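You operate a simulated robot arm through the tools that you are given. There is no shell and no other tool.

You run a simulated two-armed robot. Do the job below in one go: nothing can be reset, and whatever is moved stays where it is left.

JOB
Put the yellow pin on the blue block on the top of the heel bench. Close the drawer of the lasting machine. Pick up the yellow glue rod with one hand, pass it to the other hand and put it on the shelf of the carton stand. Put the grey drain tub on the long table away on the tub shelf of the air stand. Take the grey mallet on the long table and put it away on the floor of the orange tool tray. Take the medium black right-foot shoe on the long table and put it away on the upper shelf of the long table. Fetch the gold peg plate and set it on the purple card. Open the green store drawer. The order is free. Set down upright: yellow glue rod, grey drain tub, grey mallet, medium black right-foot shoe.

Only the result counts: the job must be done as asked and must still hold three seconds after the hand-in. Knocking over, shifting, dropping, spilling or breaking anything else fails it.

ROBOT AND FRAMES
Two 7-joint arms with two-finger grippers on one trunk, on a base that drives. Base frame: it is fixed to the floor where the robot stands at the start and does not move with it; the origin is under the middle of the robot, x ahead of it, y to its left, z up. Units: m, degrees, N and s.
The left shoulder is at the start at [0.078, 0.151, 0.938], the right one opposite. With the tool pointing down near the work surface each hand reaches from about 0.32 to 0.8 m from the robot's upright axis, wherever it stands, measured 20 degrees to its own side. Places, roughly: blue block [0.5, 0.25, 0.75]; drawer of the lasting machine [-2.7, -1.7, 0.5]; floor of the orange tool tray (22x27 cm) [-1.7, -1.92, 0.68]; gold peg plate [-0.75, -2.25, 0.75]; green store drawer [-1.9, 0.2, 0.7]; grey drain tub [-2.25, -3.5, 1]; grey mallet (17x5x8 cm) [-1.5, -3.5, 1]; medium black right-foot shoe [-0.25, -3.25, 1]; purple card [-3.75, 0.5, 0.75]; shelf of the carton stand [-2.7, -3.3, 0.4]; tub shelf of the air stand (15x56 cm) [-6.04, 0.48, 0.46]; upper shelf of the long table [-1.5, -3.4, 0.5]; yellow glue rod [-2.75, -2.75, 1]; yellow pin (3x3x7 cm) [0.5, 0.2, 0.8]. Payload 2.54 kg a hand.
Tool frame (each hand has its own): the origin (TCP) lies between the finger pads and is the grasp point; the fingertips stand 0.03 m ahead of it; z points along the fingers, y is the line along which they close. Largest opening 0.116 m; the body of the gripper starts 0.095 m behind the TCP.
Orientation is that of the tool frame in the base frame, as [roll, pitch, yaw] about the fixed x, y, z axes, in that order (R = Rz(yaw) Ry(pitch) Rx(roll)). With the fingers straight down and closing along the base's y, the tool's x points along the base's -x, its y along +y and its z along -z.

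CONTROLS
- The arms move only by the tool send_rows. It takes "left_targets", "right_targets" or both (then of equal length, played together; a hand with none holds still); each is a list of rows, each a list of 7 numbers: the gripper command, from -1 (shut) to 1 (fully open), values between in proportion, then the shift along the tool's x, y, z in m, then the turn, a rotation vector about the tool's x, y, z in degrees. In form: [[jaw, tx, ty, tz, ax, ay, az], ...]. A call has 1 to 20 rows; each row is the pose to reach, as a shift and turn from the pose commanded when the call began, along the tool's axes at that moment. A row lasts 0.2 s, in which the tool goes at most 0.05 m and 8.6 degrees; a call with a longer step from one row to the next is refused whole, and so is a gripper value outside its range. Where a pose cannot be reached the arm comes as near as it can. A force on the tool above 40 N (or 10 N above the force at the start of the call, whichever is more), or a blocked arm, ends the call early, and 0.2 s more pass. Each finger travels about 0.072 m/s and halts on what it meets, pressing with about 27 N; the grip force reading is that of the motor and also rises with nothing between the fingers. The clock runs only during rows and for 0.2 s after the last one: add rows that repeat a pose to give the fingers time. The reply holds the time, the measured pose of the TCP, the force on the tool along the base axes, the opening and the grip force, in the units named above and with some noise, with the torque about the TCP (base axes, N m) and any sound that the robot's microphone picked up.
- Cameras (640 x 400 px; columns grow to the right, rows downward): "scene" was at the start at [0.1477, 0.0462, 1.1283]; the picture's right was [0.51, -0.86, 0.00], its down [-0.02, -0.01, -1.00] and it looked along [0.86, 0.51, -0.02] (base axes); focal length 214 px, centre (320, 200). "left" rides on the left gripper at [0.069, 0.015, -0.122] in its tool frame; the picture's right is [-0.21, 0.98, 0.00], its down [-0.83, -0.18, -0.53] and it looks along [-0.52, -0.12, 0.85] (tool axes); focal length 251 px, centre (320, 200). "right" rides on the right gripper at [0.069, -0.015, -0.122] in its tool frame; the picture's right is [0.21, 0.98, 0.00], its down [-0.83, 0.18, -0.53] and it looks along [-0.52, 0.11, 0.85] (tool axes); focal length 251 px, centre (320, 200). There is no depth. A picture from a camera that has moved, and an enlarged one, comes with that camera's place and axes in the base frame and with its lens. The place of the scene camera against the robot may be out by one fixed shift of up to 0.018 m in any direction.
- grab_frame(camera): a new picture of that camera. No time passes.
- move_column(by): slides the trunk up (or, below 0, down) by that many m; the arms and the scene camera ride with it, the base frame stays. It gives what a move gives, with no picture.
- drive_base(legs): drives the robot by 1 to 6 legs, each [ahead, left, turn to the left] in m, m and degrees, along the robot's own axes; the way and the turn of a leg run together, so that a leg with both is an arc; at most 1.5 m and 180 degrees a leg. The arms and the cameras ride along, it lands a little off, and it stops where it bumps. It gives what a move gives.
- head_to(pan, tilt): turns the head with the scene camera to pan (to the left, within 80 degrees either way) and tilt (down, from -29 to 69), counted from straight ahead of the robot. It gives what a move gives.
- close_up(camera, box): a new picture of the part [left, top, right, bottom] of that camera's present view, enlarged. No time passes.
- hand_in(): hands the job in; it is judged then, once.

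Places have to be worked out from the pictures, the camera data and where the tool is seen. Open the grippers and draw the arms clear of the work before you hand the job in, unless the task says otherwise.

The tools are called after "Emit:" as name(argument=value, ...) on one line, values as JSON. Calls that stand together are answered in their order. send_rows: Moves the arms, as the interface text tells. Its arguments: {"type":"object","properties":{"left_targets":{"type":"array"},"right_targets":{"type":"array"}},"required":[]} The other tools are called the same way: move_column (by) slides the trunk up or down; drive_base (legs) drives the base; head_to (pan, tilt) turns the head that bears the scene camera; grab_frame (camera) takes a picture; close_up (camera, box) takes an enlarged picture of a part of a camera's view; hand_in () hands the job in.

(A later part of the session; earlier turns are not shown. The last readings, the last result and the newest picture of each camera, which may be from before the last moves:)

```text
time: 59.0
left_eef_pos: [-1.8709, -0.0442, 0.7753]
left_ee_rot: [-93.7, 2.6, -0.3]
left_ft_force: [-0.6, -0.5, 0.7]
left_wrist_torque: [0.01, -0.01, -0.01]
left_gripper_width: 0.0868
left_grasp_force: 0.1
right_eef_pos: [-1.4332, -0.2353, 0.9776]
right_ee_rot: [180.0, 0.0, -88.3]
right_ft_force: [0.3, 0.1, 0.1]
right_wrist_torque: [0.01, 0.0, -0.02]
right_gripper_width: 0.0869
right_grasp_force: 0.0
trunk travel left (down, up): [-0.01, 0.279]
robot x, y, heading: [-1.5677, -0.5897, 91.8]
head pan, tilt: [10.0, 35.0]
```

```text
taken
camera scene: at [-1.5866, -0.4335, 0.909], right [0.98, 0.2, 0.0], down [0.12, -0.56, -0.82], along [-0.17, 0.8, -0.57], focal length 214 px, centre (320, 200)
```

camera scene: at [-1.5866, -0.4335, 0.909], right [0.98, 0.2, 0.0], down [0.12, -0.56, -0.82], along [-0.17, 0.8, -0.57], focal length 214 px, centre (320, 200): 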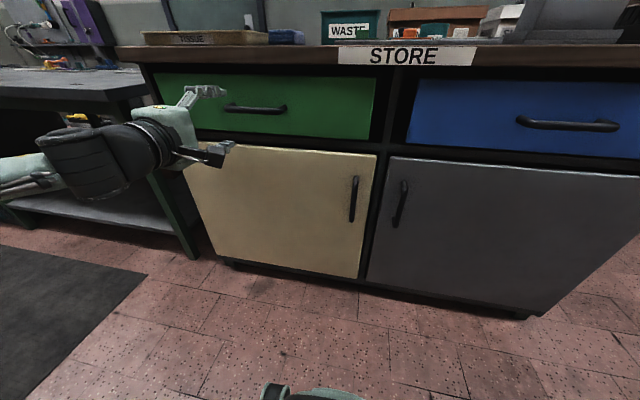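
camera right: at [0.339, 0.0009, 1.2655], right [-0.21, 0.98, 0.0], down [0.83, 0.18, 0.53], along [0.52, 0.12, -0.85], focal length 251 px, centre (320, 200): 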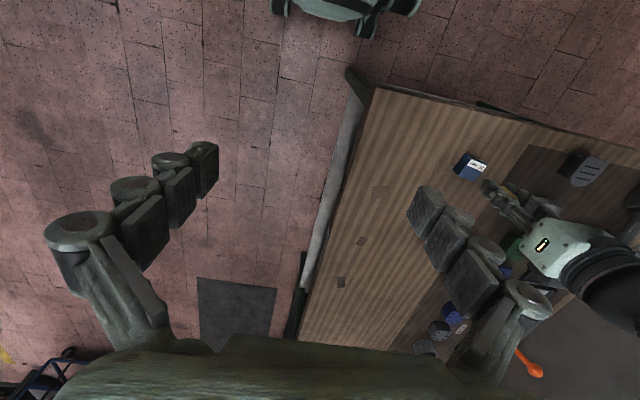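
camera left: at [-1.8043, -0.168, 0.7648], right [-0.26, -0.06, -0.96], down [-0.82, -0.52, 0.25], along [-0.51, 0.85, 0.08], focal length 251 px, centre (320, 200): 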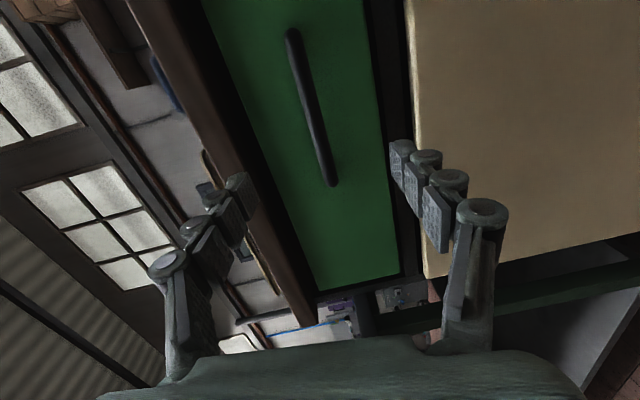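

The bar's left end triangulates to (-1.94, 0.088, 0.770) and the hand is aligned in x and z. I'm advancing along the tool to put the bar between the pads.

Emit:
send_rows(left_targets=[[0.3, 0, -0.002, 0.03, 0, 0, 0], [0.0, 0, -0.004, 0.06, 0, 0, 0], [0.0, 0, -0.004, 0.085, 0, 0, 0], [0.0, 0, -0.004, 0.1, 0, 0, 0], [0.0, 0, -0.004, 0.11, 0, 0, 0], [0.0, 0, -0.004, 0.11, 0, 0, 0]])

Emit:
grab_frame(camera="left")

Emit:
close_up(camera="scene", box=[160, 60, 320, 160])

```text
time: 60.4
left_eef_pos: [-1.8824, 0.0615, 0.7971]
left_ee_rot: [-94.8, 2.9, -0.4]
left_ft_force: [-1.8, -2.3, -10.7]
left_wrist_torque: [-0.23, -0.1, 0.1]
left_gripper_width: 0.0647
left_grasp_force: 5.0
left hand out of reach, approached as far as the arm can: row 1, 2, 3, 4, 5, 6
right_eef_pos: [-1.433, -0.2351, 0.978]
right_ee_rot: [180.0, 0.0, -88.4]
right_ft_force: [0.0, 0.2, -1.1]
right_wrist_torque: [0.0, -0.01, 0.01]
right_gripper_width: 0.087
right_grasp_force: 0.0
trunk travel left (down, up): [-0.01, 0.279]
robot x, y, heading: [-1.5715, -0.5824, 91.8]
head pan, tilt: [10.0, 35.0]
```

```text
taken
camera left: at [-1.8155, -0.0632, 0.7871], right [-0.26, -0.08, -0.96], down [-0.82, -0.51, 0.27], along [-0.51, 0.86, 0.07], focal length 251 px, centre (320, 200)
```

left: 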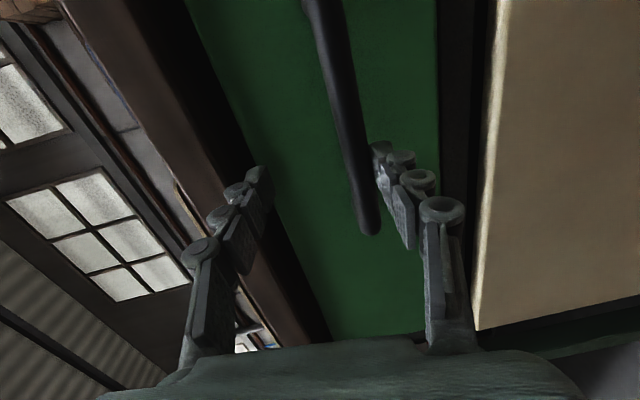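

```text
4.00 times, centred on (240, 110) of scene
camera zoom: at [-1.587, -0.4329, 0.9087], right [0.98, 0.2, 0.0], down [0.12, -0.56, -0.82], along [-0.16, 0.8, -0.57], focal length 858 px, centre (640, 560)
```

zoom: 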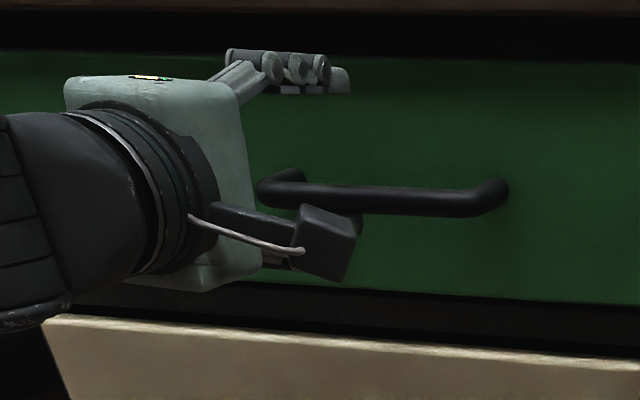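

The bar lies between the fingers (touching the lower one), though the arm ended 2–3 cm high. I'm closing the jaws and checking the grip.

Emit:
send_rows(left_targets=[[-0.3, 0, 0, 0, 0, 0, 0], [-0.6, 0, 0, 0, 0, 0, 0], [-1, 0, 0, 0, 0, 0, 0], [-1, 0, 0, 0, 0, 0, 0], [-1, 0, 0, 0, 0, 0, 0], [-1, 0, 0, 0, 0, 0, 0]])

Emit:
grab_frame(camera="left")

Emit:
close_up(camera="scene", box=[160, 60, 320, 160])

```text
time: 61.3
left_eef_pos: [-1.8831, 0.0604, 0.7751]
left_ee_rot: [-97.3, 2.4, -0.6]
left_ft_force: [-0.4, -5.8, -33.6]
left_wrist_torque: [-0.7, -0.49, 0.62]
left_gripper_width: 0.0163
left_grasp_force: 26.0
right_eef_pos: [-1.4349, -0.2332, 0.9747]
right_ee_rot: [180.0, -0.1, -88.4]
right_ft_force: [-0.2, 0.6, -0.5]
right_wrist_torque: [-0.03, -0.03, -0.01]
right_gripper_width: 0.087
right_grasp_force: 0.0
trunk travel left (down, up): [-0.01, 0.279]
robot x, y, heading: [-1.5669, -0.5903, 91.5]
head pan, tilt: [10.0, 35.0]
stopped in row 4 (left hand): the force on the tool passed its limit at 43 N (the readings are from after the stop); the commanded pose is now the measured one
```

```text
taken
camera left: at [-1.8161, -0.0642, 0.7704], right [-0.26, -0.12, -0.96], down [-0.82, -0.5, 0.28], along [-0.51, 0.86, 0.03], focal length 251 px, centre (320, 200)
```

left: 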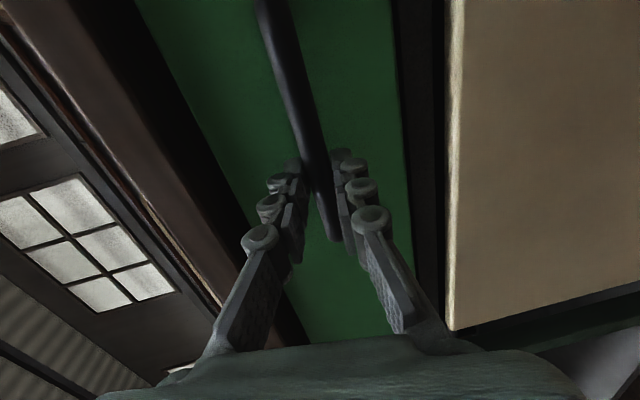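

```text
4.00 times, centred on (240, 110) of scene
camera zoom: at [-1.5878, -0.4318, 0.9082], right [0.98, 0.2, 0.0], down [0.12, -0.56, -0.82], along [-0.16, 0.8, -0.58], focal length 858 px, centre (640, 560)
```

zoom: 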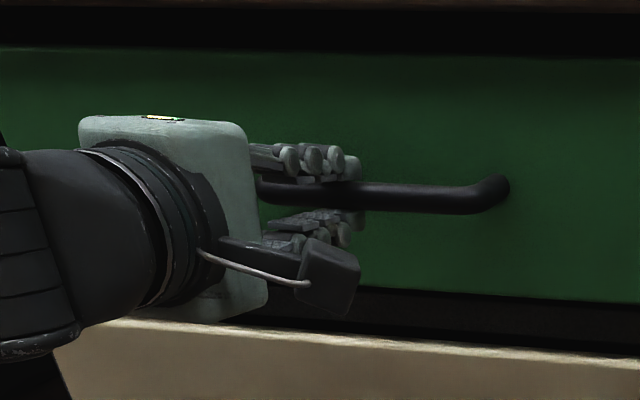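

The bar is firmly gripped (16 mm). I'm pulling by backing the base 0.12 m first.

Emit:
drive_base(legs=[[-0.12, 0, 0]])

Emit:
grab_frame(camera="scene")

```text
time: 62.5
left_eef_pos: [-1.8832, -0.0583, 0.7739]
left_ee_rot: [-97.3, 2.3, -0.2]
left_ft_force: [-20.1, 0.5, -38.2]
left_wrist_torque: [-0.67, -0.9, 0.11]
left_gripper_width: 0.0154
left_grasp_force: 41.9
right_eef_pos: [-1.4318, -0.3515, 0.9771]
right_ee_rot: [-179.8, -0.2, -88.4]
right_ft_force: [0.3, 0.4, -0.1]
right_wrist_torque: [-0.04, -0.02, 0.01]
right_gripper_width: 0.087
right_grasp_force: 0.0
trunk travel left (down, up): [-0.01, 0.279]
robot x, y, heading: [-1.5657, -0.7061, 91.4]
head pan, tilt: [10.0, 35.0]
```

```text
taken
camera scene: at [-1.5855, -0.5494, 0.9082], right [0.98, 0.2, 0.0], down [0.12, -0.57, -0.82], along [-0.16, 0.8, -0.58], focal length 214 px, centre (320, 200)
```

scene: 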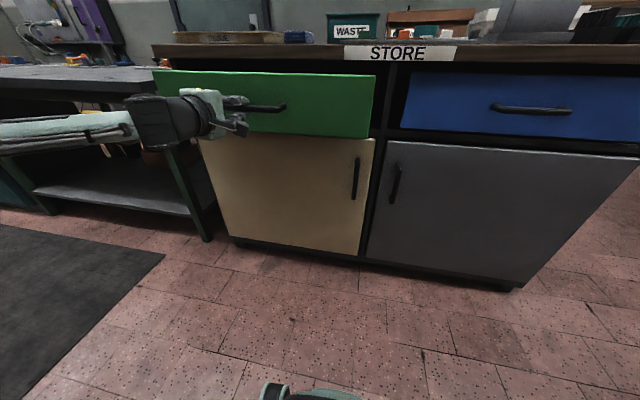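

The drawer is coming out with the base. I'm pulling a further 0.14 m with a tiny left correction for the side force.

Emit:
drive_base(legs=[[-0.14, 0.004, 0]])

Emit:
grab_frame(camera="scene")

```text
time: 63.9
left_eef_pos: [-1.8826, -0.1976, 0.7732]
left_ee_rot: [-97.4, 2.4, 0.1]
left_ft_force: [-24.7, -0.6, -17.5]
left_wrist_torque: [-0.29, -0.91, 0.14]
left_gripper_width: 0.0157
left_grasp_force: 41.4
right_eef_pos: [-1.4314, -0.4955, 0.9769]
right_ee_rot: [-180.0, -0.1, -88.8]
right_ft_force: [-0.1, -0.5, 0.5]
right_wrist_torque: [0.01, 0.01, -0.01]
right_gripper_width: 0.0871
right_grasp_force: 0.0
trunk travel left (down, up): [-0.01, 0.279]
robot x, y, heading: [-1.5658, -0.8489, 91.4]
head pan, tilt: [10.0, 35.0]
```

```text
taken
camera scene: at [-1.5848, -0.6917, 0.9086], right [0.98, 0.2, 0.0], down [0.11, -0.56, -0.82], along [-0.16, 0.8, -0.58], focal length 214 px, centre (320, 200)
```

scene: 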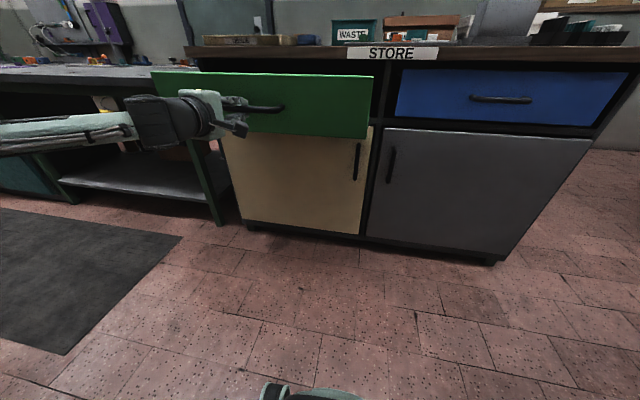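

Opened ≈0.26 m. I'm trying a bit more while watching the pull force.

Emit:
drive_base(legs=[[-0.05, 0.004, 0]])

Emit:
grab_frame(camera="scene")

```text
time: 64.8
left_eef_pos: [-1.8841, -0.2481, 0.7744]
left_ee_rot: [-97.5, 2.4, -0.1]
left_ft_force: [4.2, 2.4, -6.2]
left_wrist_torque: [-0.17, -0.82, 0.76]
left_gripper_width: 0.0162
left_grasp_force: 41.7
right_eef_pos: [-1.4317, -0.544, 0.9767]
right_ee_rot: [179.9, 0.0, -88.8]
right_ft_force: [0.4, -0.3, -0.6]
right_wrist_torque: [-0.02, -0.02, -0.01]
right_gripper_width: 0.0872
right_grasp_force: 0.0
trunk travel left (down, up): [-0.01, 0.279]
robot x, y, heading: [-1.5669, -0.8959, 91.1]
head pan, tilt: [10.0, 35.0]
```

```text
taken
camera scene: at [-1.5859, -0.7424, 0.9088], right [0.98, 0.2, 0.0], down [0.11, -0.56, -0.82], along [-0.16, 0.8, -0.57], focal length 214 px, centre (320, 200)
```

scene: 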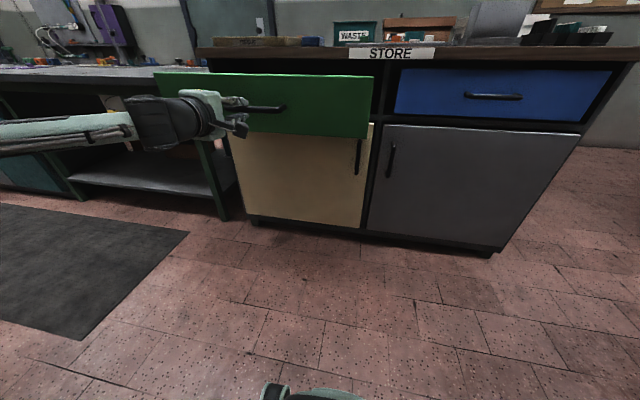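

Still sliding freely at ≈0.31 m. One more small pull.

Emit:
drive_base(legs=[[-0.04, 0, 0]])

Emit:
grab_frame(camera="scene")

```text
time: 65.7
left_eef_pos: [-1.8831, -0.2863, 0.7751]
left_ee_rot: [-97.4, 2.5, -0.2]
left_ft_force: [-0.1, -0.6, -0.1]
left_wrist_torque: [-0.02, 0.0, -0.01]
left_gripper_width: 0.0
left_grasp_force: 29.1
right_eef_pos: [-1.4307, -0.5849, 0.9782]
right_ee_rot: [180.0, 0.0, -88.8]
right_ft_force: [0.9, 0.3, -0.3]
right_wrist_torque: [-0.01, -0.03, -0.01]
right_gripper_width: 0.0871
right_grasp_force: 0.1
trunk travel left (down, up): [-0.01, 0.279]
robot x, y, heading: [-1.5683, -0.9363, 91.5]
head pan, tilt: [10.0, 35.0]
```

```text
taken
camera scene: at [-1.585, -0.7811, 0.909], right [0.98, 0.2, 0.0], down [0.11, -0.56, -0.82], along [-0.16, 0.8, -0.57], focal length 214 px, centre (320, 200)
```

scene: 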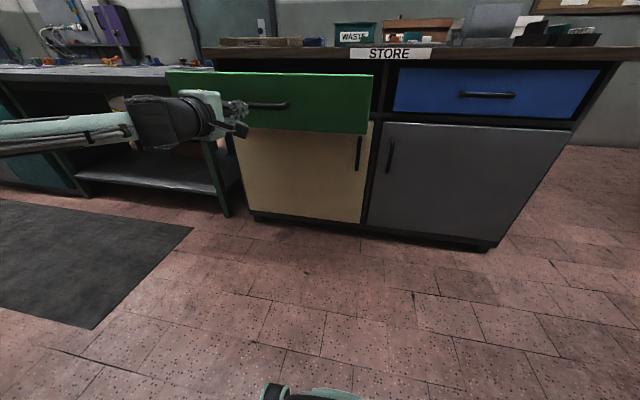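

The drawer hit its stop and the bar slipped free, so the green drawer is fully open. I'm backing off, raising the trunk and returning the left hand to its tool-down posture.

Emit:
drive_base(legs=[[-0.2, 0, 0]])

Emit:
move_column(by=0.165)

Emit:
send_rows(left_targets=[[0, 0, -0.013, -0.02, -4.62, 4.62, 4.62], [0, 0, -0.026, -0.04, -9.24, 9.24, 9.24], [0, 0, -0.039, -0.06, -13.86, 13.86, 13.86], [0, 0, -0.052, -0.08, -18.48, 18.48, 18.48], [0, 0, -0.065, -0.1, -23.1, 23.1, 23.1], [0, 0, -0.078, -0.12, -27.7, 27.7, 27.7], [0, 0, -0.091, -0.14, -32.3, 32.3, 32.3], [0, 0, -0.104, -0.16, -36.95, 36.95, 36.95], [0, 0, -0.117, -0.18, -41.57, 41.57, 41.57], [0, 0, -0.13, -0.2, -46.2, 46.2, 46.2], [0, 0, -0.143, -0.22, -50.8, 50.8, 50.8], [0, 0, -0.156, -0.24, -55.4, 55.4, 55.4], [0, 0, -0.169, -0.26, -60.0, 60.0, 60.0], [0, 0, -0.182, -0.28, -64.66, 64.66, 64.66], [0, 0, -0.2, -0.3, -69.28, 69.28, 69.28]])

Emit:
grab_frame(camera="scene")

```text
time: 67.3
left_eef_pos: [-1.8743, -0.4856, 0.7742]
left_ee_rot: [-97.3, 2.5, -0.5]
left_ft_force: [-0.4, 0.3, 0.5]
left_wrist_torque: [0.0, 0.04, -0.01]
left_gripper_width: 0.0
left_grasp_force: 28.7
right_eef_pos: [-1.4241, -0.7855, 0.9773]
right_ee_rot: [180.0, 0.0, -89.1]
right_ft_force: [0.0, 0.0, 0.5]
right_wrist_torque: [0.01, -0.02, 0.02]
right_gripper_width: 0.0871
right_grasp_force: 0.1
trunk travel left (down, up): [-0.01, 0.279]
robot x, y, heading: [-1.5616, -1.1351, 90.9]
head pan, tilt: [10.0, 35.0]
```

```text
time: 69.2
left_eef_pos: [-1.8765, -0.486, 0.9403]
left_ee_rot: [-97.4, 2.5, -0.4]
left_ft_force: [1.2, 0.4, -0.9]
left_wrist_torque: [0.0, 0.01, 0.02]
left_gripper_width: 0.0001
left_grasp_force: 27.7
right_eef_pos: [-1.4246, -0.7872, 1.1429]
right_ee_rot: [179.9, 0.0, -89.1]
right_ft_force: [0.4, 0.4, -0.2]
right_wrist_torque: [0.0, -0.02, 0.01]
right_gripper_width: 0.0872
right_grasp_force: 0.2
trunk travel left (down, up): [-0.175, 0.114]
robot x, y, heading: [-1.5667, -1.1375, 90.9]
head pan, tilt: [10.0, 35.0]
```

```text
time: 72.4
left_eef_pos: [-1.8656, -0.7626, 1.1227]
left_ee_rot: [177.6, -7.1, -90.3]
left_ft_force: [-0.7, -0.3, -0.4]
left_wrist_torque: [-0.03, 0.0, -0.03]
left_gripper_width: 0.0579
left_grasp_force: 0.0
left hand out of reach, approached as far as the arm can: row 14, 15
right_eef_pos: [-1.4245, -0.7862, 1.1408]
right_ee_rot: [179.9, 0.0, -89.1]
right_ft_force: [-0.4, 0.4, 1.1]
right_wrist_torque: [0.0, 0.01, 0.0]
right_gripper_width: 0.087
right_grasp_force: 0.0
trunk travel left (down, up): [-0.175, 0.114]
robot x, y, heading: [-1.5627, -1.1366, 91.1]
head pan, tilt: [10.0, 35.0]
```

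```text
taken
camera scene: at [-1.5805, -0.982, 1.0739], right [0.98, 0.19, 0.0], down [0.11, -0.56, -0.82], along [-0.16, 0.8, -0.57], focal length 214 px, centre (320, 200)
```

scene: 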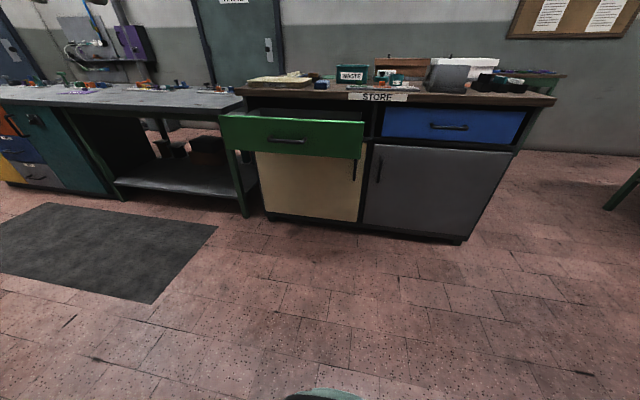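

The drawer is open as seen. Next is the peg plate: I'm sliding right/ahead into open floor, turning around and looking at the dark machine.

Emit:
drive_base(legs=[[0.2, -0.75, 0], [0, 0, 178]])

Emit:
head_to(pan=0, tilt=20)

Emit:
grab_frame(camera="scene")

Emit:
head_to(pan=-55, tilt=20)

Emit:
grab_frame(camera="scene")

```text
time: 87.8
left_eef_pos: [-0.4902, -1.2979, 1.1222]
left_ee_rot: [177.6, -7.0, 91.0]
left_ft_force: [-0.2, 0.4, 0.0]
left_wrist_torque: [0.0, -0.02, -0.01]
left_gripper_width: 0.058
left_grasp_force: 0.0
right_eef_pos: [-0.9327, -1.2835, 1.1419]
right_ee_rot: [179.9, -0.1, 92.1]
right_ft_force: [0.5, -0.1, 0.3]
right_wrist_torque: [0.0, -0.03, 0.0]
right_gripper_width: 0.0869
right_grasp_force: 0.1
trunk travel left (down, up): [-0.175, 0.114]
robot x, y, heading: [-0.8007, -0.9325, -88.1]
head pan, tilt: [10.0, 35.0]
```

```text
time: 88.5
left_eef_pos: [-0.4902, -1.2972, 1.122]
left_ee_rot: [177.6, -7.0, 91.0]
left_ft_force: [-0.5, -0.8, 0.3]
left_wrist_torque: [-0.02, 0.02, 0.01]
left_gripper_width: 0.0582
left_grasp_force: 0.1
right_eef_pos: [-0.9328, -1.2834, 1.1418]
right_ee_rot: [180.0, -0.1, 92.1]
right_ft_force: [-0.8, 0.2, 0.2]
right_wrist_torque: [0.02, 0.01, 0.01]
right_gripper_width: 0.0871
right_grasp_force: 0.0
trunk travel left (down, up): [-0.175, 0.114]
robot x, y, heading: [-0.8025, -0.9307, -87.5]
head pan, tilt: [0.0, 20.0]
```

```text
taken
camera scene: at [-0.7927, -1.0909, 1.0977], right [-1.0, -0.04, 0.0], down [-0.01, 0.34, -0.94], along [0.03, -0.94, -0.34], focal length 214 px, centre (320, 200)
```

scene: 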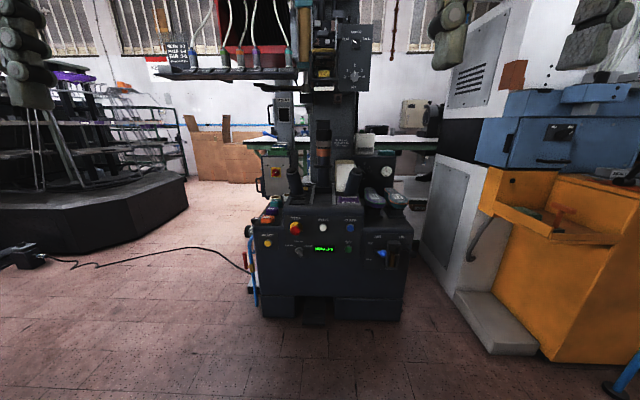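

```text
time: 89.8
left_eef_pos: [-0.4916, -1.2989, 1.1212]
left_ee_rot: [177.6, -6.9, 91.1]
left_ft_force: [-0.8, 0.0, 0.2]
left_wrist_torque: [0.03, 0.0, -0.04]
left_gripper_width: 0.0581
left_grasp_force: 0.1
right_eef_pos: [-0.9329, -1.2831, 1.141]
right_ee_rot: [-180.0, 0.0, 92.1]
right_ft_force: [-0.7, -0.1, 0.3]
right_wrist_torque: [-0.01, -0.01, -0.01]
right_gripper_width: 0.0871
right_grasp_force: 0.1
trunk travel left (down, up): [-0.175, 0.114]
robot x, y, heading: [-0.8003, -0.9293, -87.9]
head pan, tilt: [-55.0, 20.0]
```

```text
taken
camera scene: at [-0.8704, -1.0541, 1.0978], right [-0.6, 0.8, 0.0], down [0.27, 0.21, -0.94], along [-0.75, -0.57, -0.34], focal length 214 px, centre (320, 200)
```

scene: 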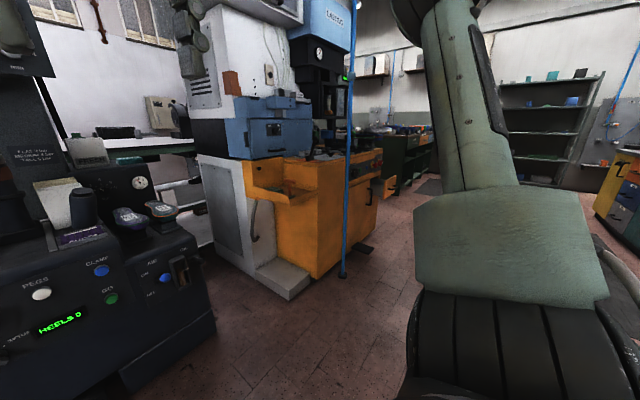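

The dark machine stands ahead. I'm zooming on it to find the gold peg plate.

Emit:
head_to(pan=0, tilt=15)

Emit:
close_up(camera="scene", box=[230, 110, 430, 270])

```text
time: 91.0
left_eef_pos: [-0.4912, -1.2979, 1.1231]
left_ee_rot: [177.7, -6.9, 91.0]
left_ft_force: [0.4, 0.3, -0.2]
left_wrist_torque: [0.05, -0.01, 0.02]
left_gripper_width: 0.0583
left_grasp_force: 0.0
right_eef_pos: [-0.9331, -1.2832, 1.1417]
right_ee_rot: [-180.0, 0.1, 92.1]
right_ft_force: [0.1, 0.3, 0.1]
right_wrist_torque: [0.01, -0.01, -0.02]
right_gripper_width: 0.0869
right_grasp_force: 0.0
trunk travel left (down, up): [-0.175, 0.114]
robot x, y, heading: [-0.7999, -0.9289, -87.8]
head pan, tilt: [0.0, 15.0]
```

```text
2.50 times, centred on (330, 190) of scene
camera zoom: at [-0.7928, -1.0912, 1.1059], right [-1.0, -0.04, 0.0], down [-0.01, 0.26, -0.97], along [0.03, -0.97, -0.26], focal length 536 px, centre (295, 225)
```

zoom: 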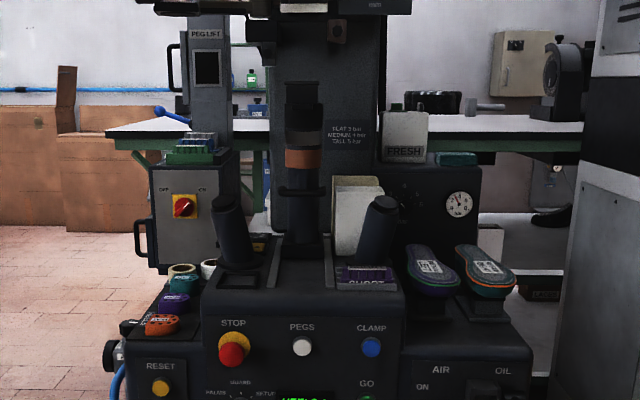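

The plate isn't recognisable from here. I'm driving nearer, raising the trunk and looking down on the machine's deck.

Emit:
drive_base(legs=[[0.35, 0, -2]])

Emit:
move_column(by=0.11)

Emit:
head_to(pan=0, tilt=30)

Emit:
grab_frame(camera="scene")

Emit:
close_up(camera="scene", box=[220, 100, 420, 225])

```text
time: 93.2
left_eef_pos: [-0.4998, -1.6522, 1.1218]
left_ee_rot: [177.7, -7.1, 88.6]
left_ft_force: [0.2, -0.3, -0.9]
left_wrist_torque: [0.02, -0.02, 0.0]
left_gripper_width: 0.0576
left_grasp_force: 0.1
right_eef_pos: [-0.9416, -1.6185, 1.1417]
right_ee_rot: [179.9, 0.0, 89.7]
right_ft_force: [-0.1, -0.9, -0.2]
right_wrist_torque: [0.04, -0.02, 0.02]
right_gripper_width: 0.087
right_grasp_force: 0.1
trunk travel left (down, up): [-0.175, 0.114]
robot x, y, heading: [-0.794, -1.2702, -90.4]
head pan, tilt: [0.0, 15.0]
```

```text
time: 94.7
left_eef_pos: [-0.5017, -1.6512, 1.2316]
left_ee_rot: [177.6, -7.0, 88.7]
left_ft_force: [-0.4, 0.0, 0.4]
left_wrist_torque: [0.04, 0.01, -0.01]
left_gripper_width: 0.0579
left_grasp_force: 0.1
right_eef_pos: [-0.9427, -1.6182, 1.2515]
right_ee_rot: [180.0, 0.0, 89.6]
right_ft_force: [0.3, -0.3, -0.9]
right_wrist_torque: [-0.01, 0.01, 0.0]
right_gripper_width: 0.0869
right_grasp_force: 0.0
trunk travel left (down, up): [-0.285, 0.004]
robot x, y, heading: [-0.7934, -1.274, -90.3]
head pan, tilt: [0.0, 15.0]
```

```text
time: 95.4
left_eef_pos: [-0.5019, -1.6514, 1.2326]
left_ee_rot: [177.6, -7.0, 88.6]
left_ft_force: [0.0, -0.4, -0.5]
left_wrist_torque: [-0.02, 0.03, -0.01]
left_gripper_width: 0.058
left_grasp_force: 0.0
right_eef_pos: [-0.9438, -1.6189, 1.2523]
right_ee_rot: [-180.0, 0.0, 89.6]
right_ft_force: [-0.4, -0.6, 0.5]
right_wrist_torque: [0.01, 0.0, 0.02]
right_gripper_width: 0.0868
right_grasp_force: 0.1
trunk travel left (down, up): [-0.285, 0.004]
robot x, y, heading: [-0.7932, -1.2678, -90.6]
head pan, tilt: [0.0, 30.0]
```

```text
taken
camera scene: at [-0.7944, -1.4294, 1.1918], right [-1.0, 0.01, 0.0], down [0.0, 0.5, -0.87], along [-0.01, -0.87, -0.5], focal length 214 px, centre (320, 200)
```

scene: 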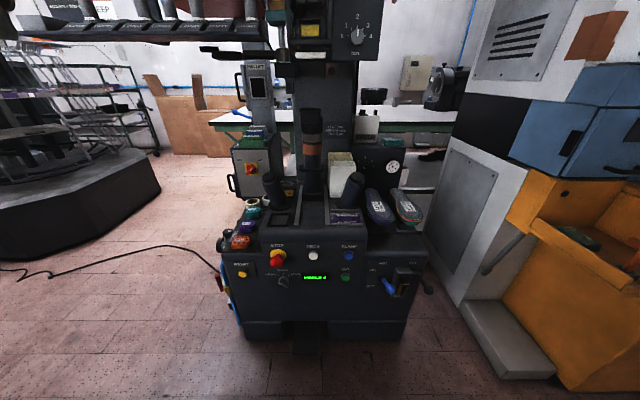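

```text
3.20 times, centred on (320, 162) of scene
camera zoom: at [-0.7944, -1.4294, 1.1918], right [-1.0, 0.01, 0.0], down [0.0, 0.5, -0.87], along [-0.01, -0.87, -0.5], focal length 686 px, centre (320, 320)
```

zoom: 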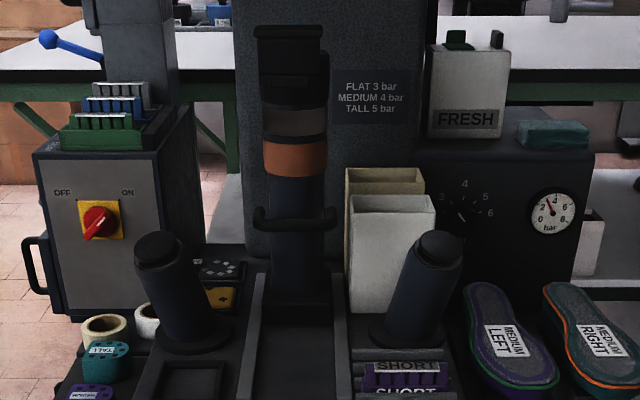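

A gold plate is visible half behind the left joystick, near (-0.68, -2.17, 0.8). The hose rail sits above at z≈1.31, y≈-2.18, so I'm bringing the left hand in under it at z≈1.05 for a look down.

Emit:
send_rows(left_targets=[[0, -0.037, -0.0155, 0.0132, 0.24, -0.7, -0.14], [0, -0.074, -0.031, 0.0264, 0.48, -1.4, -0.28], [0, -0.112, -0.0465, 0.0396, 0.72, -2.1, -0.42], [0, -0.149, -0.062, 0.0528, 0.96, -2.8, -0.56], [0, -0.186, -0.0775, 0.066, 1.2, -3.5, -0.7], [0, -0.223, -0.093, 0.0792, 1.44, -4.2, -0.84], [0, -0.26, -0.1085, 0.0924, 1.68, -4.9, -0.98], [0, -0.298, -0.124, 0.1056, 1.92, -5.6, -1.12], [0, -0.335, -0.1395, 0.1188, 2.16, -6.3, -1.26], [0, -0.372, -0.155, 0.132, 2.4, -7, -1.4], [0, -0.372, -0.155, 0.132, 2.4, -7, -1.4]])

Emit:
grab_frame(camera="left")

Emit:
grab_frame(camera="scene")

```text
time: 97.8
left_eef_pos: [-0.5896, -1.9034, 1.0245]
left_ee_rot: [-179.9, 0.1, 89.8]
left_ft_force: [-0.1, -0.9, 0.2]
left_wrist_torque: [0.02, -0.01, 0.05]
left_gripper_width: 0.0582
left_grasp_force: 0.1
left hand out of reach, approached as far as the arm can: row 6, 7, 8, 9, 10, 11
right_eef_pos: [-0.9424, -1.618, 1.2529]
right_ee_rot: [-180.0, 0.2, 89.5]
right_ft_force: [-0.1, 0.5, 0.9]
right_wrist_torque: [0.02, -0.01, 0.01]
right_gripper_width: 0.0871
right_grasp_force: 0.0
trunk travel left (down, up): [-0.285, 0.004]
robot x, y, heading: [-0.7943, -1.2696, -90.4]
head pan, tilt: [0.0, 30.0]
```

```text
taken
camera left: at [-0.5745, -1.8336, 1.1456], right [0.98, -0.22, 0.0], down [-0.18, -0.82, 0.54], along [-0.12, -0.52, -0.84], focal length 251 px, centre (320, 200)
```

left: 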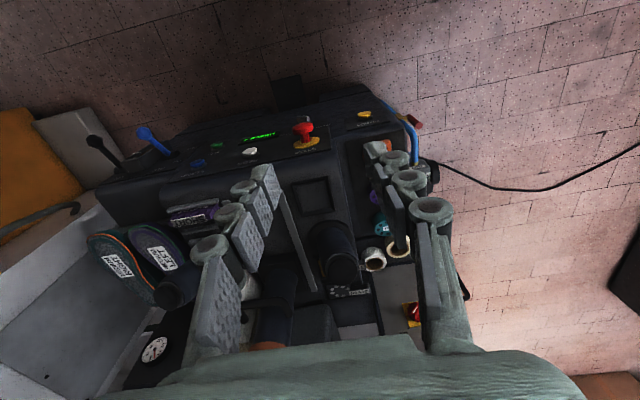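

```text
taken
camera scene: at [-0.7944, -1.4287, 1.1919], right [-1.0, 0.01, 0.0], down [0.0, 0.5, -0.87], along [-0.01, -0.87, -0.5], focal length 214 px, centre (320, 200)
```

scene: 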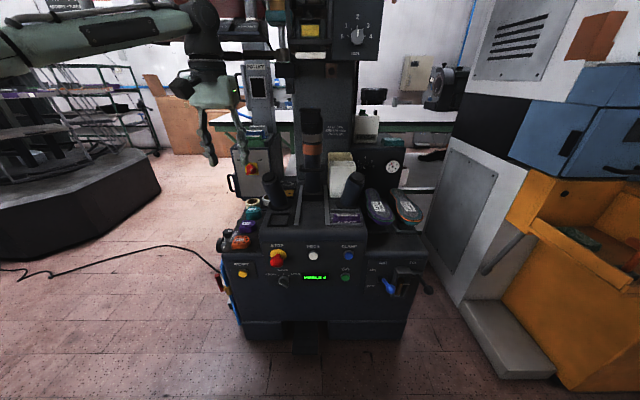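

I'm a bit too far away; the joystick's top is around z 0.86. I'm lowering the trunk 0.08 m and driving 0.22 m closer, staying above it.

Emit:
move_column(by=-0.08)

Emit:
drive_base(legs=[[0.22, 0, 0]])

Emit:
grab_frame(camera="left")

Emit:
grab_frame(camera="scene")

```text
time: 99.0
left_eef_pos: [-0.5881, -1.9035, 0.9441]
left_ee_rot: [-179.9, 0.1, 89.9]
left_ft_force: [0.4, 0.4, 0.5]
left_wrist_torque: [0.0, 0.01, -0.03]
left_gripper_width: 0.0582
left_grasp_force: 0.0
right_eef_pos: [-0.9424, -1.6191, 1.1723]
right_ee_rot: [-180.0, 0.0, 89.6]
right_ft_force: [-0.2, 0.4, 0.4]
right_wrist_torque: [0.0, -0.04, 0.0]
right_gripper_width: 0.087
right_grasp_force: 0.1
trunk travel left (down, up): [-0.205, 0.084]
robot x, y, heading: [-0.7944, -1.2708, -90.4]
head pan, tilt: [0.0, 30.0]
```

```text
time: 100.7
left_eef_pos: [-0.5898, -2.1174, 0.9448]
left_ee_rot: [-179.9, -0.1, 89.9]
left_ft_force: [0.8, -0.4, -0.2]
left_wrist_torque: [0.03, -0.04, -0.02]
left_gripper_width: 0.058
left_grasp_force: 0.1
right_eef_pos: [-0.9434, -1.8343, 1.1726]
right_ee_rot: [-180.0, 0.1, 89.8]
right_ft_force: [-0.2, 0.2, 0.0]
right_wrist_torque: [0.05, -0.04, 0.04]
right_gripper_width: 0.0871
right_grasp_force: 0.0
trunk travel left (down, up): [-0.205, 0.084]
robot x, y, heading: [-0.7955, -1.4898, -90.3]
head pan, tilt: [0.0, 30.0]
```

```text
taken
camera left: at [-0.575, -2.049, 1.065], right [0.98, -0.22, 0.0], down [-0.18, -0.83, 0.53], along [-0.12, -0.52, -0.85], focal length 251 px, centre (320, 200)
```

left: 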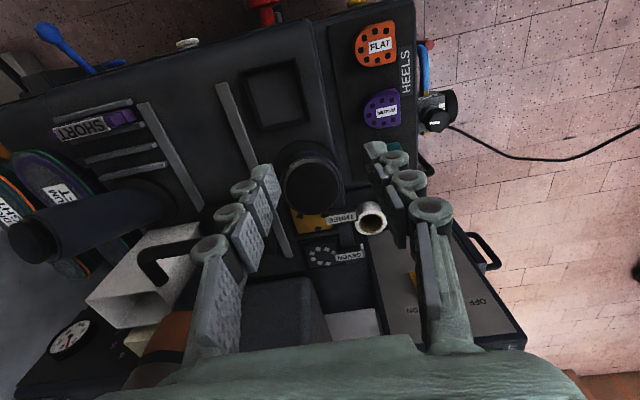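

```text
taken
camera scene: at [-0.7954, -1.6445, 1.1116], right [-1.0, 0.0, 0.0], down [0.0, 0.5, -0.87], along [0.0, -0.87, -0.5], focal length 214 px, centre (320, 200)
```

scene: 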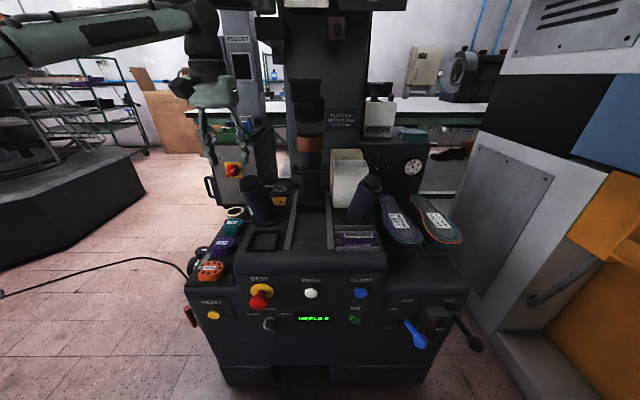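

The gold plate (labelled THREE) is right behind the left joystick. Zooming in from both cameras.

Emit:
close_up(camera="left", box=[250, 140, 410, 300])

Emit:
close_up(camera="scene", box=[210, 150, 330, 250])

```text
2.50 times, centred on (330, 220) of left
camera zoom: at [-0.575, -2.049, 1.065], right [0.98, -0.22, 0.0], down [-0.18, -0.83, 0.53], along [-0.12, -0.52, -0.85], focal length 629 px, centre (295, 150)
```

zoom: 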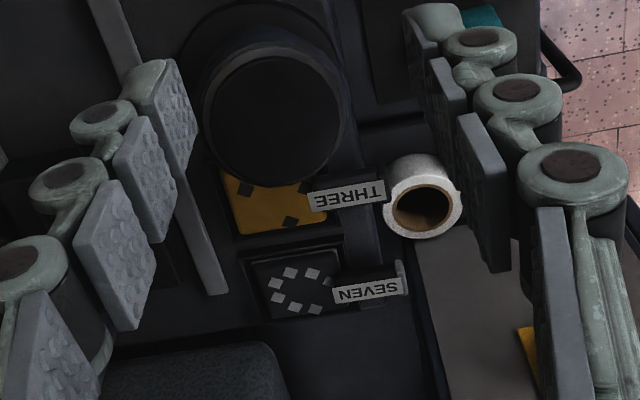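

```text
4.00 times, centred on (270, 200) of scene
camera zoom: at [-0.7954, -1.6445, 1.1116], right [-1.0, 0.0, 0.0], down [0.0, 0.5, -0.87], along [0.0, -0.87, -0.5], focal length 858 px, centre (520, 200)
```

zoom: 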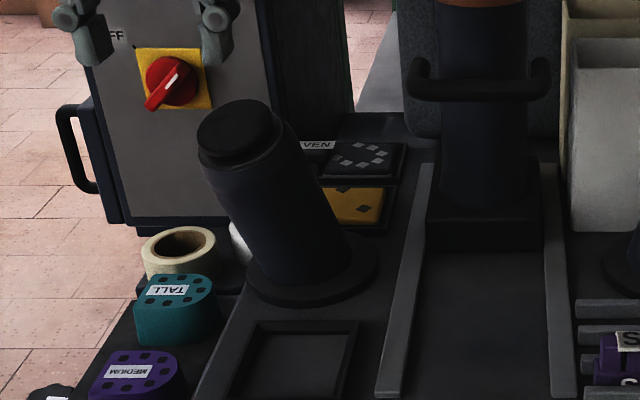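

The plate's far corner triangulates to (-0.68, -2.32, 0.72), with its labelled tab reaching to x≈-0.585. I'm creeping 0.08 m closer and turning the left tool 90° so its camera looks at the rack from the +x side.

Emit:
drive_base(legs=[[0.08, 0, 0]])

Emit:
send_rows(left_targets=[[0, 0.0, 0.006, -0.005, 0, 0, 8.2], [0, 0.0, 0.012, -0.01, 0, 0, 16.4], [0, 0.0, 0.018, -0.015, 0, 0, 24.5], [0, 0.0, 0.024, -0.02, 0, 0, 32.7], [0, -0.01, 0.03, -0.025, 0, 0, 40.9], [0, -0.01, 0.036, -0.025, 0, 0, 49.1], [0, -0.01, 0.042, -0.025, 0, 0, 57.3], [0, -0.02, 0.048, -0.025, 0, 0, 65.5], [0, -0.02, 0.054, -0.025, 0, 0, 73.6], [0, -0.02, 0.06, -0.025, 0, 0, 81.8], [0, -0.02, 0.06, -0.025, 0, 0, 90]])

Emit:
grab_frame(camera="left")

Emit:
grab_frame(camera="scene")

```text
time: 101.7
left_eef_pos: [-0.5894, -2.1973, 0.9441]
left_ee_rot: [-180.0, 0.0, 89.9]
left_ft_force: [0.2, -0.1, 0.3]
left_wrist_torque: [0.03, 0.0, -0.02]
left_gripper_width: 0.0579
left_grasp_force: 0.0
right_eef_pos: [-0.9433, -1.9143, 1.1714]
right_ee_rot: [-180.0, 0.0, 89.7]
right_ft_force: [0.0, -0.3, -0.8]
right_wrist_torque: [0.06, 0.02, -0.02]
right_gripper_width: 0.0869
right_grasp_force: 0.1
trunk travel left (down, up): [-0.205, 0.084]
robot x, y, heading: [-0.7963, -1.5647, -90.0]
head pan, tilt: [0.0, 30.0]
```

```text
time: 104.3
left_eef_pos: [-0.5558, -2.2035, 0.9491]
left_ee_rot: [-177.6, -2.5, -6.3]
left_ft_force: [0.6, -1.4, -1.2]
left_wrist_torque: [0.1, 0.04, 0.04]
left_gripper_width: 0.0578
left_grasp_force: 0.1
right_eef_pos: [-0.9422, -1.9186, 1.1732]
right_ee_rot: [179.9, -0.3, 89.6]
right_ft_force: [0.3, -2.7, -0.2]
right_wrist_torque: [0.19, 0.06, 0.02]
right_gripper_width: 0.0868
right_grasp_force: 0.1
trunk travel left (down, up): [-0.205, 0.084]
robot x, y, heading: [-0.7982, -1.5651, -90.1]
head pan, tilt: [0.0, 30.0]
stopped in row 11 (left hand): the arm was blocked; the commanded pose is now the measured one
```

```text
taken
camera left: at [-0.4949, -2.2305, 1.0726], right [-0.32, -0.95, -0.05], down [-0.83, 0.25, 0.5], along [-0.46, 0.2, -0.86], focal length 251 px, centre (320, 200)
```

left: 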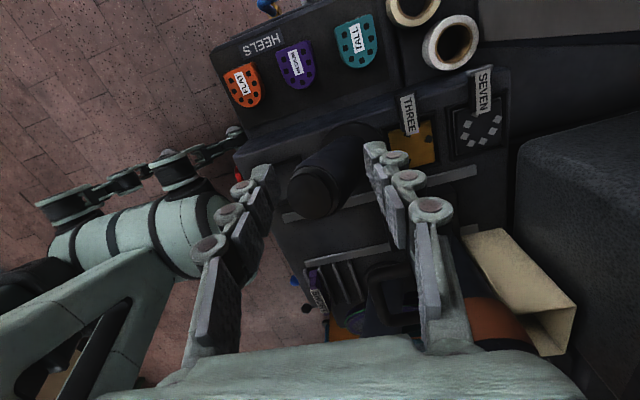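

```text
taken
camera scene: at [-0.7949, -1.7273, 1.1144], right [-1.0, 0.0, 0.0], down [0.0, 0.5, -0.86], along [0.0, -0.86, -0.5], focal length 214 px, centre (320, 200)
```

scene: 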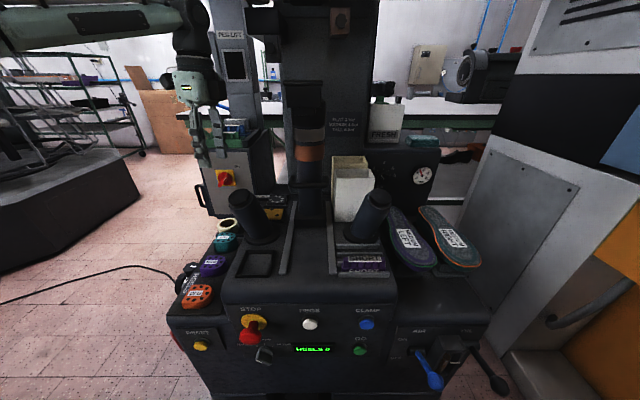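

The hand stopped slightly short of the turn (blocked) but gives a good view of the rack. Zooming in.

Emit:
close_up(camera="left", box=[370, 60, 530, 180])

Emit:
close_up(camera="scene", box=[140, 0, 300, 120])

```text
3.33 times, centred on (450, 120) of left
camera zoom: at [-0.4949, -2.2305, 1.0726], right [-0.32, -0.95, -0.05], down [-0.83, 0.25, 0.5], along [-0.46, 0.2, -0.86], focal length 838 px, centre (-113, 467)
```

zoom: 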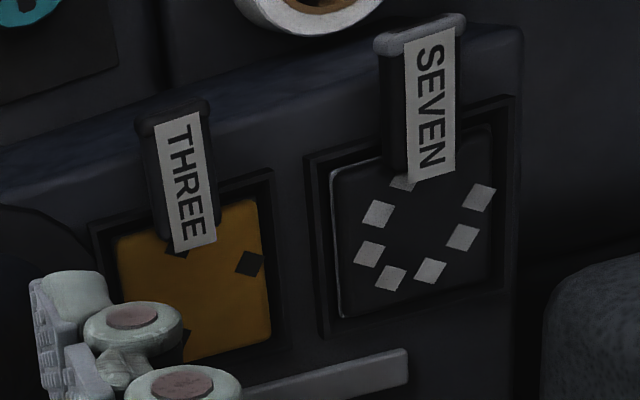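

```text
3.33 times, centred on (220, 60) of scene
camera zoom: at [-0.7949, -1.7273, 1.1144], right [-1.0, 0.0, 0.0], down [0.0, 0.5, -0.86], along [0.0, -0.86, -0.5], focal length 715 px, centre (653, 667)
```

zoom: 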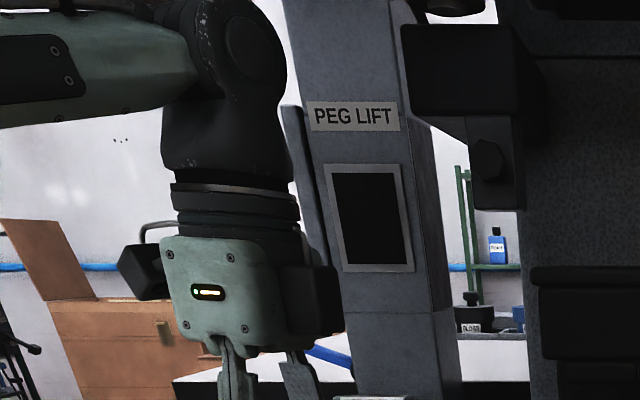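

Both plates lie in recesses with lifting tabs; the gold plate's tab runs along x at y≈-2.30, from x≈-0.61 to -0.56, z≈0.72. I'm lowering the trunk 3 cm to clear the rail, then moving over the tab with yaw -10°.

Emit:
move_column(by=-0.03)

Emit:
send_rows(left_targets=[[0, 0.001, 0.02, 0.004, -0.6, -0.6, 0.9], [0, 0.002, 0.04, 0.008, -1.2, -1.2, 1.8], [0, 0.003, 0.06, 0.012, -1.8, -1.8, 2.7], [-0.1, 0.004, 0.082, 0.016, -2.4, -2.5, 3.7], [-0.15, 0.004, 0.082, 0.016, -2.4, -2.5, 3.7]])

Emit:
grab_frame(camera="left")

Emit:
grab_frame(camera="scene")

```text
time: 105.1
left_eef_pos: [-0.5561, -2.1998, 0.9203]
left_ee_rot: [-177.8, -2.6, -6.4]
left_ft_force: [0.3, -0.2, 0.5]
left_wrist_torque: [0.05, 0.0, 0.01]
left_gripper_width: 0.0579
left_grasp_force: 0.1
right_eef_pos: [-0.9427, -1.9122, 1.1416]
right_ee_rot: [180.0, 0.0, 89.6]
right_ft_force: [0.3, 0.3, -0.1]
right_wrist_torque: [-0.01, 0.0, 0.02]
right_gripper_width: 0.0873
right_grasp_force: 0.0
trunk travel left (down, up): [-0.175, 0.114]
robot x, y, heading: [-0.7993, -1.5688, -90.1]
head pan, tilt: [0.0, 30.0]
```

```text
time: 106.3
left_eef_pos: [-0.5424, -2.2316, 0.889]
left_ee_rot: [179.7, 0.0, -10.0]
left_ft_force: [-0.2, -0.3, 0.1]
left_wrist_torque: [0.01, -0.01, -0.01]
left_gripper_width: 0.0493
left_grasp_force: 0.0
left hand out of reach, approached as far as the arm can: row 1, 2, 3, 4, 5
right_eef_pos: [-0.9437, -1.9132, 1.1423]
right_ee_rot: [179.9, -0.1, 89.6]
right_ft_force: [-0.4, -0.3, -1.2]
right_wrist_torque: [-0.01, 0.01, 0.02]
right_gripper_width: 0.0871
right_grasp_force: 0.1
trunk travel left (down, up): [-0.175, 0.114]
robot x, y, heading: [-0.7975, -1.5671, -90.1]
head pan, tilt: [0.0, 30.0]
```

```text
taken
camera left: at [-0.4777, -2.2578, 1.0095], right [-0.38, -0.92, 0.01], down [-0.78, 0.33, 0.53], along [-0.49, 0.2, -0.85], focal length 251 px, centre (320, 200)
```

left: 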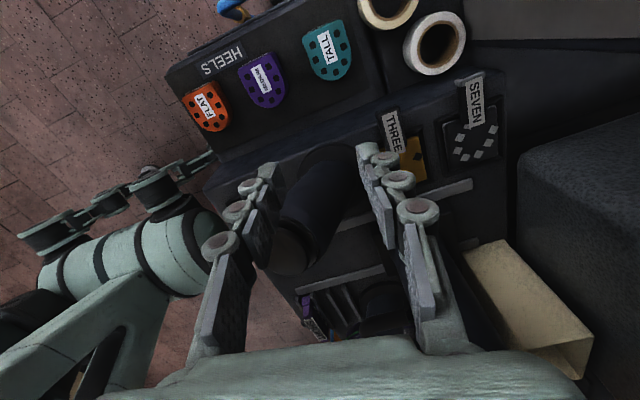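

```text
taken
camera scene: at [-0.7958, -1.7236, 1.0818], right [-1.0, 0.0, 0.0], down [0.0, 0.5, -0.87], along [0.0, -0.87, -0.5], focal length 214 px, centre (320, 200)
```

scene: 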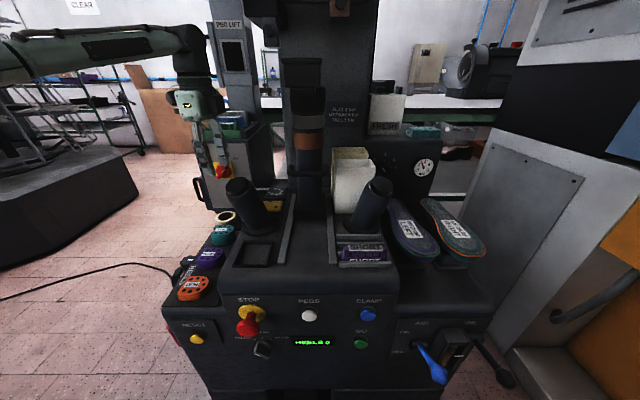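

The reach ran out ~5 cm short. I'm driving 7 cm closer (the machine's front is still ~0.1 m from the base) so the hand comes over the tab.

Emit:
drive_base(legs=[[0.07, 0, 0]])

Emit:
grab_frame(camera="left")

Emit:
close_up(camera="left", box=[300, 60, 460, 160])

Emit:
close_up(camera="scene", box=[140, 60, 300, 260])

```text
time: 107.3
left_eef_pos: [-0.5396, -2.2702, 0.8854]
left_ee_rot: [-179.9, 0.0, -9.8]
left_ft_force: [0.1, -0.7, 0.5]
left_wrist_torque: [0.03, 0.01, -0.01]
left_gripper_width: 0.0492
left_grasp_force: 0.1
right_eef_pos: [-0.9448, -1.9543, 1.1403]
right_ee_rot: [-180.0, -0.2, 89.8]
right_ft_force: [0.6, -0.3, -0.3]
right_wrist_torque: [-0.02, -0.01, 0.03]
right_gripper_width: 0.0869
right_grasp_force: 0.0
trunk travel left (down, up): [-0.175, 0.114]
robot x, y, heading: [-0.7996, -1.6033, -90.1]
head pan, tilt: [0.0, 30.0]
stopped in leg 1: the robot was blocked; the commanded pose is now the measured one
```

```text
taken
camera left: at [-0.4768, -2.2967, 1.0066], right [-0.38, -0.93, 0.0], down [-0.78, 0.32, 0.53], along [-0.49, 0.2, -0.85], focal length 251 px, centre (320, 200)
```

left: 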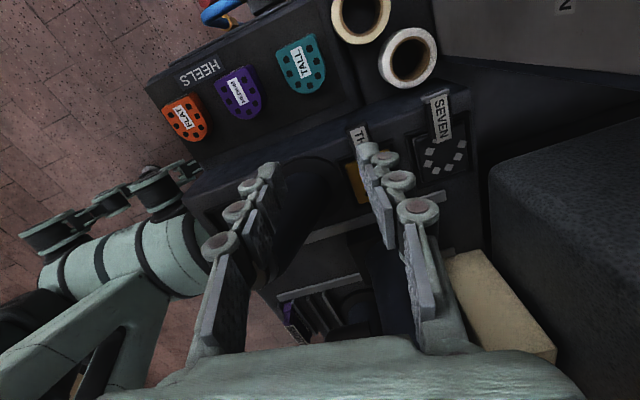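

```text
4.00 times, centred on (380, 110) of left
camera zoom: at [-0.4768, -2.2967, 1.0066], right [-0.38, -0.93, 0.0], down [-0.78, 0.32, 0.53], along [-0.49, 0.2, -0.85], focal length 1006 px, centre (80, 560)
```

zoom: 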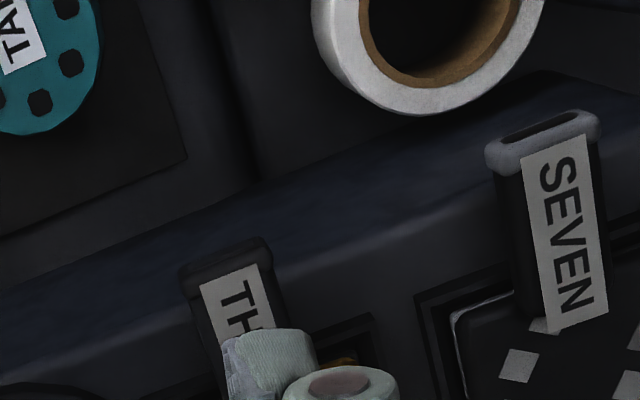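

```text
2.00 times, centred on (220, 160) of scene
camera zoom: at [-0.7967, -1.7631, 1.0818], right [-1.0, 0.0, 0.0], down [0.0, 0.5, -0.87], along [0.0, -0.87, -0.5], focal length 429 px, centre (520, 280)
```

zoom: 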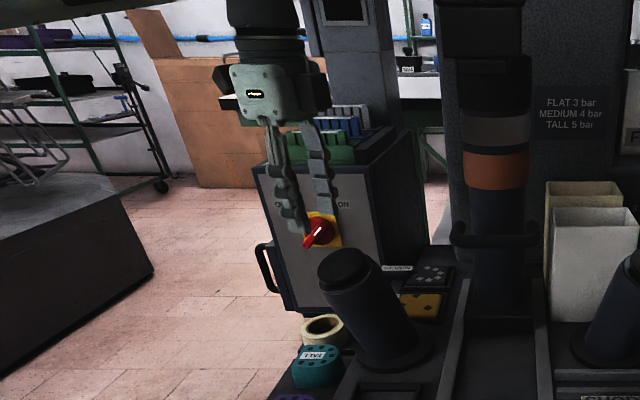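

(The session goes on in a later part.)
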